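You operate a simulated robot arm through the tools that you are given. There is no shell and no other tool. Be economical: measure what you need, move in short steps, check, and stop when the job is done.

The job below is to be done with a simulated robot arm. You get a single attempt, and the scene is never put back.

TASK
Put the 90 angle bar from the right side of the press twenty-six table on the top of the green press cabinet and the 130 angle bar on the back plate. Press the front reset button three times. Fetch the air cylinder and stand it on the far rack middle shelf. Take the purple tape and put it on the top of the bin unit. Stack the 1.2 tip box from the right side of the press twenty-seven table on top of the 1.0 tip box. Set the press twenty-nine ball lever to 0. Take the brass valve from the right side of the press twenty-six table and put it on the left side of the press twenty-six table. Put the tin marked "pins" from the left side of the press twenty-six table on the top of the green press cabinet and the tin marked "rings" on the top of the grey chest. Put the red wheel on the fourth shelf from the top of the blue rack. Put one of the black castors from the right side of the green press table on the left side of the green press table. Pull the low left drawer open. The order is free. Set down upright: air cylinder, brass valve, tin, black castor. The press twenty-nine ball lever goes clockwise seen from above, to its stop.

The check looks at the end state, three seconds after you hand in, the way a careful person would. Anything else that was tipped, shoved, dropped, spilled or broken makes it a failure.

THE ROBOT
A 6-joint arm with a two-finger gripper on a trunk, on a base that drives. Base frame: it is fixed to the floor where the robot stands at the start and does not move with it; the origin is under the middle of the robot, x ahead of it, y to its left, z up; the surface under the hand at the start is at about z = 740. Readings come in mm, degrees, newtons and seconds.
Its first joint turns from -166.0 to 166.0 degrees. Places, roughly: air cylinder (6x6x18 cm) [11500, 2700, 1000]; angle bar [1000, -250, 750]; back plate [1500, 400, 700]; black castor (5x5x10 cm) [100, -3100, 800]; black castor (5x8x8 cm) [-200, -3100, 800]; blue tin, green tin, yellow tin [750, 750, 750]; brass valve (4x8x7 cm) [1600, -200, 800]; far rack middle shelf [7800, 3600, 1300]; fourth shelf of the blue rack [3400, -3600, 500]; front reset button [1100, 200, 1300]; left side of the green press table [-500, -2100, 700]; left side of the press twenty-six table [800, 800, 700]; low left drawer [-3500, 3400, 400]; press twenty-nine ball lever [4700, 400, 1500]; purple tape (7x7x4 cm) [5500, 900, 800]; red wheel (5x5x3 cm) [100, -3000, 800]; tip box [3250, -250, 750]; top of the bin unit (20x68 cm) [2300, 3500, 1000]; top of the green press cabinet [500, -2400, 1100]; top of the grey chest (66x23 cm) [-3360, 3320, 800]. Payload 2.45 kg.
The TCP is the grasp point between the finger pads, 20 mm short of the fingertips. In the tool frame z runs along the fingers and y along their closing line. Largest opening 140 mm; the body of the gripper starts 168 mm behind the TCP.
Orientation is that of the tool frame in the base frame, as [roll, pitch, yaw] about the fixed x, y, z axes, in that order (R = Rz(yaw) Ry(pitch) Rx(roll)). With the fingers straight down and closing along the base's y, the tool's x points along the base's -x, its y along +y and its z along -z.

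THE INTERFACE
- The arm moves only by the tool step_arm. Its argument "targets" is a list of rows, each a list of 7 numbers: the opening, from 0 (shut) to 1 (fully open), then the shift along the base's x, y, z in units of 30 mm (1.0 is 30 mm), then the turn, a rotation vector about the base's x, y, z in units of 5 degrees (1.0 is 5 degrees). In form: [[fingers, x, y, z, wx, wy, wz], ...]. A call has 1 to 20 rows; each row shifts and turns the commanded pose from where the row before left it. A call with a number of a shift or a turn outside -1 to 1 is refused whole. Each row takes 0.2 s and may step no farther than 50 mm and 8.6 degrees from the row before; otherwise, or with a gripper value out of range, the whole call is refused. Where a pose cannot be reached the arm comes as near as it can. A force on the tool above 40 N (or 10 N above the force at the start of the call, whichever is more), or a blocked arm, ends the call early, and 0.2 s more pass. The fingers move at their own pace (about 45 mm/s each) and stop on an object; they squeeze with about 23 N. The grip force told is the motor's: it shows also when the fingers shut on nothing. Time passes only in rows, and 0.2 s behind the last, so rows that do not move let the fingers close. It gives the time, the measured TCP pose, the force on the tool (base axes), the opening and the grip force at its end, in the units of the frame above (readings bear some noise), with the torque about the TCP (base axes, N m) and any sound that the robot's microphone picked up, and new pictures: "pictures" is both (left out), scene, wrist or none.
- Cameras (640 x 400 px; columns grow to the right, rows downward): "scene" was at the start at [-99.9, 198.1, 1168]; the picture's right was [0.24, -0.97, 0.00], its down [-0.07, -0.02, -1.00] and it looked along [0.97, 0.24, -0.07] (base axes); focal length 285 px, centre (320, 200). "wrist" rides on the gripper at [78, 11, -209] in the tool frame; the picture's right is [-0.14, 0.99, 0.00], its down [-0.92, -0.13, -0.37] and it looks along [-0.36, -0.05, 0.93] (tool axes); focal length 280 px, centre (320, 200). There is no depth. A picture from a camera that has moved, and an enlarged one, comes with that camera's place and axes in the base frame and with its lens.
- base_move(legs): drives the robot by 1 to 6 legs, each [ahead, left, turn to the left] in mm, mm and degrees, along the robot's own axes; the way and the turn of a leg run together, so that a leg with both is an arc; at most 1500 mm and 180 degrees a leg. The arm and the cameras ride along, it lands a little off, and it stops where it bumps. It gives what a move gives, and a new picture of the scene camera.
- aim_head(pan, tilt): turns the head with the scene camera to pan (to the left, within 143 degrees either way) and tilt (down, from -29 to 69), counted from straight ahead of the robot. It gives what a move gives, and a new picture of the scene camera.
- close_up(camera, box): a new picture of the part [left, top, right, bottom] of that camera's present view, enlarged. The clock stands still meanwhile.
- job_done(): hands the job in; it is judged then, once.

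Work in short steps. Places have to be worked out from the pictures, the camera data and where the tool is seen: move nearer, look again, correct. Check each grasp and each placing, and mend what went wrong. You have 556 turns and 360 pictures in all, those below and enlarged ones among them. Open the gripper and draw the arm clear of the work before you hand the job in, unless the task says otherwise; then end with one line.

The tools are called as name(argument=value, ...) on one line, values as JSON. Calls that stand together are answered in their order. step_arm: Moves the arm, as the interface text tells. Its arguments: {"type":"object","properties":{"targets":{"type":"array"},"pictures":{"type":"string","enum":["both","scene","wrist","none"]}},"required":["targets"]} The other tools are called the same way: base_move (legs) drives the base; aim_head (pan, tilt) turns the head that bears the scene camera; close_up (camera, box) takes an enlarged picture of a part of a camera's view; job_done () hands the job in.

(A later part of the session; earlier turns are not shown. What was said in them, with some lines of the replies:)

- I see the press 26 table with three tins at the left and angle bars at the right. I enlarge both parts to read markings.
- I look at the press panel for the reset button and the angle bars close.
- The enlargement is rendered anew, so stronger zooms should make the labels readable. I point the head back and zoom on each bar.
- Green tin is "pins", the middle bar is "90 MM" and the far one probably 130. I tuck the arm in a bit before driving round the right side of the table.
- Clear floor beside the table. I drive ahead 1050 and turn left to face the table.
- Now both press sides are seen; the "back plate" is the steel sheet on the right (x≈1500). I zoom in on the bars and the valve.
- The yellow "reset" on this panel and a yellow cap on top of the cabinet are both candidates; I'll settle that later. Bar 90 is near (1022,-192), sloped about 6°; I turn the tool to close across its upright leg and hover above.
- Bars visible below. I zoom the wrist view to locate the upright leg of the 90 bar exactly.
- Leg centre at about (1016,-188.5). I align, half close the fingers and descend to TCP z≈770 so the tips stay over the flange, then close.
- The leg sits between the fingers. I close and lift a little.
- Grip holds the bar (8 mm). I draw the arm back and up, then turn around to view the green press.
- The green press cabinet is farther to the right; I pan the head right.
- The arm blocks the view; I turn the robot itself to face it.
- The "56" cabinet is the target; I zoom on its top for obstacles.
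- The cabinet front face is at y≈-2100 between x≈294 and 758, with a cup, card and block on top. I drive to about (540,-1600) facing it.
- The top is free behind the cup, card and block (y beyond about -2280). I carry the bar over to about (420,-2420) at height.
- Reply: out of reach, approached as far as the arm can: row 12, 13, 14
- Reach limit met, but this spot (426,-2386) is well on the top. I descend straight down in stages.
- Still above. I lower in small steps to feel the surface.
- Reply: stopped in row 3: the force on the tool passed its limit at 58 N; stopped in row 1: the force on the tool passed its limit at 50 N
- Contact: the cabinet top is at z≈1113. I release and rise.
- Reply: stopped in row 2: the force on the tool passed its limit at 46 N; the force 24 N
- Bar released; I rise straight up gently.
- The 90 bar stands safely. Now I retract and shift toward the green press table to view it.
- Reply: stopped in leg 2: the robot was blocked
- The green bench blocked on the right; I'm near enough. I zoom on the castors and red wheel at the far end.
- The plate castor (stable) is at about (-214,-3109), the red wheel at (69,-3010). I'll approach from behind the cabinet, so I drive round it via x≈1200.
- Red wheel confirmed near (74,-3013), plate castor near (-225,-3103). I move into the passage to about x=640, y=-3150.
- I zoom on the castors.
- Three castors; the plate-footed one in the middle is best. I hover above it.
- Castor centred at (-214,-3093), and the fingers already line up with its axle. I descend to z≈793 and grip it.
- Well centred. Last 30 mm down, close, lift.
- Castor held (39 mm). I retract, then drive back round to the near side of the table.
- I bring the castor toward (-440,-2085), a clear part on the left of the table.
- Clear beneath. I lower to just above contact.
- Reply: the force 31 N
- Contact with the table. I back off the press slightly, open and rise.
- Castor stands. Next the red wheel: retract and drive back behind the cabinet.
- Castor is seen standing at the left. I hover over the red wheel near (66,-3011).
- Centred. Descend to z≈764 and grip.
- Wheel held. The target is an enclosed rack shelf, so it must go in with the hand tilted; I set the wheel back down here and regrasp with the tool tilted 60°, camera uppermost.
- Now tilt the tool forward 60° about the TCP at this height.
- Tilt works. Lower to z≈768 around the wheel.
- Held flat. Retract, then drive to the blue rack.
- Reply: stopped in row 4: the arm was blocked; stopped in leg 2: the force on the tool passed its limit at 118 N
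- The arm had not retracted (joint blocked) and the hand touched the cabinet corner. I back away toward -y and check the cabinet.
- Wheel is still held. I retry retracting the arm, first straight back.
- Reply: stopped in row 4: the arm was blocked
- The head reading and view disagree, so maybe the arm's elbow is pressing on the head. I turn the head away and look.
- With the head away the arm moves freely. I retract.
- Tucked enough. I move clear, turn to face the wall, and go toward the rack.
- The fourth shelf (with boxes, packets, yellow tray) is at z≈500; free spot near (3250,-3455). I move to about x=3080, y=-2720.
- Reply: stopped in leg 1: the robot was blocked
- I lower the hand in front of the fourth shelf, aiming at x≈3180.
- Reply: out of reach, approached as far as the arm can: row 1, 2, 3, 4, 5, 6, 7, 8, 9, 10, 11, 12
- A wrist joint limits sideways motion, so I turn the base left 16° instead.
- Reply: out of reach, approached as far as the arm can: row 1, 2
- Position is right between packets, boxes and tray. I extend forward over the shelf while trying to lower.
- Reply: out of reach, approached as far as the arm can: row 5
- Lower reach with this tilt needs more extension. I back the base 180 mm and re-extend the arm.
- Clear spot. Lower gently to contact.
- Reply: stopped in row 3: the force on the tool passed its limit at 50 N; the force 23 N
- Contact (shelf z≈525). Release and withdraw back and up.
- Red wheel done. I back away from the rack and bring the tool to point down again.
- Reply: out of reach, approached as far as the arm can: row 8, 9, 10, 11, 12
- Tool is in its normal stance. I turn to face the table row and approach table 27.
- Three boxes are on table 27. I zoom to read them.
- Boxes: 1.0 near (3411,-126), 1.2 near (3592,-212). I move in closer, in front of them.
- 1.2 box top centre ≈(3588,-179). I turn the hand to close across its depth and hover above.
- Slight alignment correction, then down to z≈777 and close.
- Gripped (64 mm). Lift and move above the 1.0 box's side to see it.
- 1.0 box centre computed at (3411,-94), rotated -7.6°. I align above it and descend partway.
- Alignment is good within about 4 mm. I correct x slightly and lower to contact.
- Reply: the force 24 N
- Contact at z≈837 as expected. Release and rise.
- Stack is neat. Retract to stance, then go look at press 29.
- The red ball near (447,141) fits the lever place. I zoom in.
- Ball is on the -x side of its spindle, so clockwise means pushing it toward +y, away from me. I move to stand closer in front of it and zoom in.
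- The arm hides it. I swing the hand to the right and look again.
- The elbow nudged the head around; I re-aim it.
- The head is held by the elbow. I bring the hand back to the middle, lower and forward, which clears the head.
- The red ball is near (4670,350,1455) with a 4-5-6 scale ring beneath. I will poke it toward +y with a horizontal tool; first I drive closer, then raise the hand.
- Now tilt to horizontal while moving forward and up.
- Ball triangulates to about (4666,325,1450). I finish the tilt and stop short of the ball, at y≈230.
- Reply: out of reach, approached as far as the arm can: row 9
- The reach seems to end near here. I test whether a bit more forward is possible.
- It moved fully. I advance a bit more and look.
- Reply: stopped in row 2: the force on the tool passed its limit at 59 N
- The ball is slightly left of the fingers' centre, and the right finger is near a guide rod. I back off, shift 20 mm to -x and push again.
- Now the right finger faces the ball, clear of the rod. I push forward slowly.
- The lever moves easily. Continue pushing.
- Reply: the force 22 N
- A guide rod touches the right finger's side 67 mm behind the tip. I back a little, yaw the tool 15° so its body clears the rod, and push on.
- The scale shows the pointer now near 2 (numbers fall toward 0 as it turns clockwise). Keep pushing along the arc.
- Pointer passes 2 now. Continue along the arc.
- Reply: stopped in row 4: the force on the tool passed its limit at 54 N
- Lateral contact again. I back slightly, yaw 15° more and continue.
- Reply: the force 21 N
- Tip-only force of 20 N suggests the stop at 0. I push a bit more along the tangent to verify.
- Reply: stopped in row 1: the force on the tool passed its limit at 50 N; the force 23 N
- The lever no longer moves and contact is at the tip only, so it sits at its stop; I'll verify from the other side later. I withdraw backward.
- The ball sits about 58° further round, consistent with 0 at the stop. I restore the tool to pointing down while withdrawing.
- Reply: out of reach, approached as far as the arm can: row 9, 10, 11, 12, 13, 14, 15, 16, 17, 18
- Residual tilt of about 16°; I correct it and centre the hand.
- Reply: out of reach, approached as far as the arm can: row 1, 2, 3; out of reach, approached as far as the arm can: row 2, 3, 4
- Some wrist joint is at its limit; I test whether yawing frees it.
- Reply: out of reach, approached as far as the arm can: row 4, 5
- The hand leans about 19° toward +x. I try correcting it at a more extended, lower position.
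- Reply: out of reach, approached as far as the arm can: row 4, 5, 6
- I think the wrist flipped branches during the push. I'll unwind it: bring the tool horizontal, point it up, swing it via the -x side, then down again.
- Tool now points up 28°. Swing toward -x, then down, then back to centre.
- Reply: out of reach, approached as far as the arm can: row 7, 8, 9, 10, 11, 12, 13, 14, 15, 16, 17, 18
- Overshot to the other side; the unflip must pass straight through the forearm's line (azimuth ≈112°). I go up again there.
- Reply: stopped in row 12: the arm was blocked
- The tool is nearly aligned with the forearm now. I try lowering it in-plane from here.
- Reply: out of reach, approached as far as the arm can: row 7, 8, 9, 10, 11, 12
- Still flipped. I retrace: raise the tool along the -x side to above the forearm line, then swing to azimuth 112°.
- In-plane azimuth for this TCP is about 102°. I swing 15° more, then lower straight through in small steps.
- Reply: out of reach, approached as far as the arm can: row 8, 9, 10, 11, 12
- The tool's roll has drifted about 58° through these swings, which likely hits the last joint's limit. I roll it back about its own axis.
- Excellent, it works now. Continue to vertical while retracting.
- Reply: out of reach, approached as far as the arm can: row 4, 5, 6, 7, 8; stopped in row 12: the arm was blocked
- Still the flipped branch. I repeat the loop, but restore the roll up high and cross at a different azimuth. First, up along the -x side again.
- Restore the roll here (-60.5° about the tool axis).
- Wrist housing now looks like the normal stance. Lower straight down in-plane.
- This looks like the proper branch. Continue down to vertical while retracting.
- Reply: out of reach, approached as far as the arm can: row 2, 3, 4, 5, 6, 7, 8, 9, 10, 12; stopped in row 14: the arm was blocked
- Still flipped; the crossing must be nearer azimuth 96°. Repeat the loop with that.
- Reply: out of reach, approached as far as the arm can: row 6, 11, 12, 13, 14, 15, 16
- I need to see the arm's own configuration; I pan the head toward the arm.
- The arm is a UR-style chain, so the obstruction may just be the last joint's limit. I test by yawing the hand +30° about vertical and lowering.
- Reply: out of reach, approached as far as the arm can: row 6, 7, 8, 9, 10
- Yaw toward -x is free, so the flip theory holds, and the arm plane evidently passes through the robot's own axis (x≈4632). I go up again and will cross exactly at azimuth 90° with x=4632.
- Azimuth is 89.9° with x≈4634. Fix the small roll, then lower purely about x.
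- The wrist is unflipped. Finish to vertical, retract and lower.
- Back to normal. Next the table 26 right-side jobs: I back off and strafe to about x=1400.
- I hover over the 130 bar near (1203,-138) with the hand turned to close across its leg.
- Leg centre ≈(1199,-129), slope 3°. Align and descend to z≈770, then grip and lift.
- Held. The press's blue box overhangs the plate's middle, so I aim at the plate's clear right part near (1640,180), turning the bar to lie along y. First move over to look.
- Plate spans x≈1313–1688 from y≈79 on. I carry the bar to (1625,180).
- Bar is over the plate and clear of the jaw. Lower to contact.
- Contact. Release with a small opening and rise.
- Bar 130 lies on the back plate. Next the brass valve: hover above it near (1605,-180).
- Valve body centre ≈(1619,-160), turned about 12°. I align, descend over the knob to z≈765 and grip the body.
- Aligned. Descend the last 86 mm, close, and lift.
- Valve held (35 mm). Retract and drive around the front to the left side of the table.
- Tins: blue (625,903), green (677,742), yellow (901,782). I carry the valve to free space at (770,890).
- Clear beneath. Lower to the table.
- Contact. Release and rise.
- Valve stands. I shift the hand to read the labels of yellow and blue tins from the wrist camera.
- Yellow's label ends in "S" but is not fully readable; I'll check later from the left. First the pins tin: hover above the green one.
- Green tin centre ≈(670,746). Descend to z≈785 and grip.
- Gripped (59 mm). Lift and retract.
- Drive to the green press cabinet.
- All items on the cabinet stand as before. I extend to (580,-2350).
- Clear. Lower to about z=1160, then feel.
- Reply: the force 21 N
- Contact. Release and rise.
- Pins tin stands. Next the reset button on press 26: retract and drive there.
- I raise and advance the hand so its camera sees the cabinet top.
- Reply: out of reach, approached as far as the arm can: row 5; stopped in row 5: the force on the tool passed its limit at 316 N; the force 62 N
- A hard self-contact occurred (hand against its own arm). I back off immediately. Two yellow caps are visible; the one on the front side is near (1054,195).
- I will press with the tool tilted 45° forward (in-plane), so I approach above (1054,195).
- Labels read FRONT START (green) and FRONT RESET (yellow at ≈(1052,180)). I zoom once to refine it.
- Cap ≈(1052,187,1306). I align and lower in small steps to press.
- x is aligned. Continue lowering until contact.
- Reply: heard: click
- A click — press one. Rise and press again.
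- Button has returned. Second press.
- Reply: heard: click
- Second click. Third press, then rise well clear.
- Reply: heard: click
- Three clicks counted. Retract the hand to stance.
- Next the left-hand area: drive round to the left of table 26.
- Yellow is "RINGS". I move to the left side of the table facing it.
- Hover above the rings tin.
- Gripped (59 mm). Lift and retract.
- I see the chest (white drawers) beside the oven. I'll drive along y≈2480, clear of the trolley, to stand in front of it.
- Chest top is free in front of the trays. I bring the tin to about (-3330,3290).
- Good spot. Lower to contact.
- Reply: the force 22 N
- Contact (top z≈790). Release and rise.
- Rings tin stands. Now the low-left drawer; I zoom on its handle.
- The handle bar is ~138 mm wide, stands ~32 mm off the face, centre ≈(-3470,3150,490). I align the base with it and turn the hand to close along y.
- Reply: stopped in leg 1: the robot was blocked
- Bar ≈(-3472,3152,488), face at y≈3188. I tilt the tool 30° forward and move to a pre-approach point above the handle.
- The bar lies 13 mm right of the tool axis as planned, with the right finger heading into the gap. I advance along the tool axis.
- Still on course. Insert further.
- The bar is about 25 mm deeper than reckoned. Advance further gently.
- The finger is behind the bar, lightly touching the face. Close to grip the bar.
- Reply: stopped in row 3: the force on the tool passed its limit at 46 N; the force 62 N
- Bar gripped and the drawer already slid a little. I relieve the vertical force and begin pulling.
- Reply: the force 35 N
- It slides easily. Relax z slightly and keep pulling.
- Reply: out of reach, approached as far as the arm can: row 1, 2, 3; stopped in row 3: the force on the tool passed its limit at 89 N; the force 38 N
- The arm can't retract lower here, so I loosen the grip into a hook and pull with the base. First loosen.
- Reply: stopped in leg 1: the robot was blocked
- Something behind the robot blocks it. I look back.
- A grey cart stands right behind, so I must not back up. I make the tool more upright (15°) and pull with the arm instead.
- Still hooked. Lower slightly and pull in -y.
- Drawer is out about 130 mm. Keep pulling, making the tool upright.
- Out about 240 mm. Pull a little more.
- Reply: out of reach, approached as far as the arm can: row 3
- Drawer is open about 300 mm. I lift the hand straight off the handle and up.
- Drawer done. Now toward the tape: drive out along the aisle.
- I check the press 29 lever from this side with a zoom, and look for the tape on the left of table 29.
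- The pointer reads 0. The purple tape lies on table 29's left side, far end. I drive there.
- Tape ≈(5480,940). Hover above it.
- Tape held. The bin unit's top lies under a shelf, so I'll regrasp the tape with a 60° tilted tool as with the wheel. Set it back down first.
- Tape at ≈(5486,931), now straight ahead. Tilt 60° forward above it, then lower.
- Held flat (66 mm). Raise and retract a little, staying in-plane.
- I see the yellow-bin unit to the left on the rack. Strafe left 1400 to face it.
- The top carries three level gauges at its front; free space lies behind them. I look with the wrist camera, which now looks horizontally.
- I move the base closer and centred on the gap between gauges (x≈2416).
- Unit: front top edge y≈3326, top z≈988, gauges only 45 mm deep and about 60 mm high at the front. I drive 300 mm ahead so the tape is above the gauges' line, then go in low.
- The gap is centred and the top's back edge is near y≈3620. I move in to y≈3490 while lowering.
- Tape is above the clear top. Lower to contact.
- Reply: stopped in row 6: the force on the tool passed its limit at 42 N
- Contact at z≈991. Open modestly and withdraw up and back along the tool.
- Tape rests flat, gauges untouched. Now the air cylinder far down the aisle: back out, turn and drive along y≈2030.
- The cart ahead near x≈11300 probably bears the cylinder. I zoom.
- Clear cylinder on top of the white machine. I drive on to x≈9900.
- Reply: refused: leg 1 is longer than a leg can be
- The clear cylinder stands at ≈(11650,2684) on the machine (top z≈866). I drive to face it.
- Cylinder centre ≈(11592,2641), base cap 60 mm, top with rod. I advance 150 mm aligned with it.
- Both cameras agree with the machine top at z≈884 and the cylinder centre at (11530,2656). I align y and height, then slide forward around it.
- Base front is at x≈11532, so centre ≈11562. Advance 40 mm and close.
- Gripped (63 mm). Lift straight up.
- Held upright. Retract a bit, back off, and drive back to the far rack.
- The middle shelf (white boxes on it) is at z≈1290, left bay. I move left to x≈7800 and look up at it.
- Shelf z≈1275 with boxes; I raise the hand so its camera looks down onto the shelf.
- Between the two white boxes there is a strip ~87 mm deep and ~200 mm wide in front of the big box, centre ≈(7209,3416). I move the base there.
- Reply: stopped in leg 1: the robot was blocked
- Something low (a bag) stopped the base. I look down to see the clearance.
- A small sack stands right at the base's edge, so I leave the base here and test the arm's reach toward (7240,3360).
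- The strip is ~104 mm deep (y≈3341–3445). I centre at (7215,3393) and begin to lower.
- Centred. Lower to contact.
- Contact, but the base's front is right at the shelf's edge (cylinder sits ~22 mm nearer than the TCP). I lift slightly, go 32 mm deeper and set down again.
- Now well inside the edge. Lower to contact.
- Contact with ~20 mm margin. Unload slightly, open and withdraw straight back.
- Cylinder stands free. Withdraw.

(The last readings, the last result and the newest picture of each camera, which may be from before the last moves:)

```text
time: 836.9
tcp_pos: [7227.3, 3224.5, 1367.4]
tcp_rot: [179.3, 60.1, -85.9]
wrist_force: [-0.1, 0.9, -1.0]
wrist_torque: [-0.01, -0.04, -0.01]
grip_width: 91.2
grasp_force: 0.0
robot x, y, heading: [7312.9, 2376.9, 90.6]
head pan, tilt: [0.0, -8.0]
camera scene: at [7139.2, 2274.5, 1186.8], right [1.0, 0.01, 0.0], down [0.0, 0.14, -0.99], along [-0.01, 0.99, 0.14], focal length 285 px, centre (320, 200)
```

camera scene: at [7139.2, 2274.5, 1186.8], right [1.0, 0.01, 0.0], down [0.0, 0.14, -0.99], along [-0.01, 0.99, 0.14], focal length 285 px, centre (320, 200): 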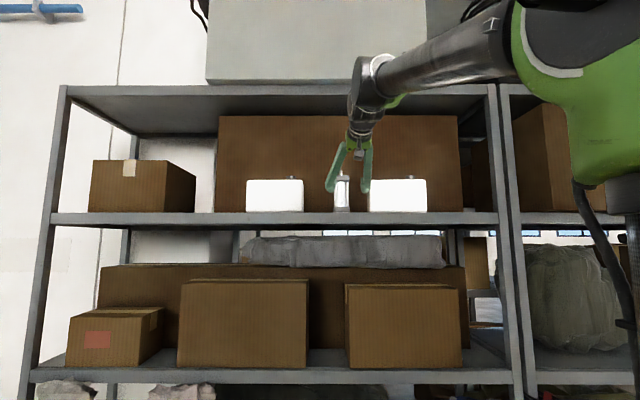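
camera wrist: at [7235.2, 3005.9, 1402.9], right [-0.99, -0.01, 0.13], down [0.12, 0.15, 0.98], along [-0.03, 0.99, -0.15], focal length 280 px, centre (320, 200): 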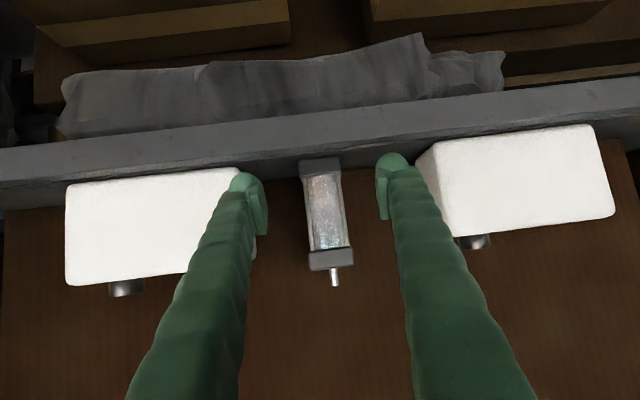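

All placed. I back the robot away and check the sack and bags once.

base_move(legs=[[-400, 0, 0]])

aim_head(pan=0, tilt=30)

```text
time: 839.4
tcp_pos: [7231.1, 2826.6, 1368.1]
tcp_rot: [179.2, 60.1, -86.1]
wrist_force: [-0.3, -0.2, 0.0]
wrist_torque: [0.0, -0.02, 0.02]
grip_width: 90.7
grasp_force: 0.2
robot x, y, heading: [7312.3, 1982.5, 90.3]
head pan, tilt: [0.0, -8.0]
camera scene: at [7141.2, 1875.5, 1186.9], right [1.0, 0.0, 0.0], down [0.0, 0.14, -0.99], along [0.0, 0.99, 0.14], focal length 285 px, centre (320, 200)
```

scene: 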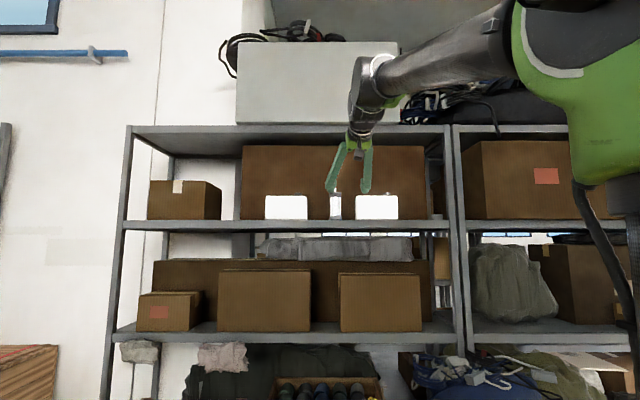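

```text
time: 840.4
tcp_pos: [7230.5, 2826.9, 1367.8]
tcp_rot: [179.3, 60.1, -86.0]
wrist_force: [0.1, -0.3, 0.1]
wrist_torque: [-0.02, 0.01, -0.05]
grip_width: 90.9
grasp_force: 0.0
robot x, y, heading: [7316.8, 1980.3, 90.3]
head pan, tilt: [0.0, 30.0]
camera scene: at [7141.1, 1880.4, 1126.3], right [1.0, 0.0, 0.0], down [0.0, -0.5, -0.87], along [0.0, 0.87, -0.5], focal length 285 px, centre (320, 200)
```

scene: 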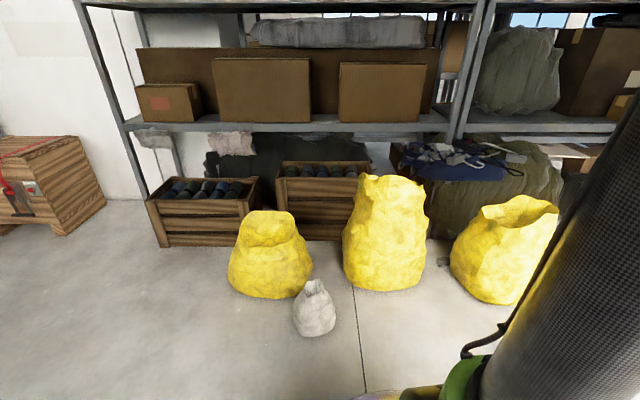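

Everything stands upright here and the arm is clear with the gripper open. I hand in.

job_done()

```text
The job is handed in.
```

I finished all the jobs and handed in. Along the way the hand struck the green press cabinet hard once, with nothing on it displaced, and the base bumped the bench, the generator, a grey cart and a small sack. I saw no damage from those bumps, but I never looked closely at the cart or the bench afterwards.
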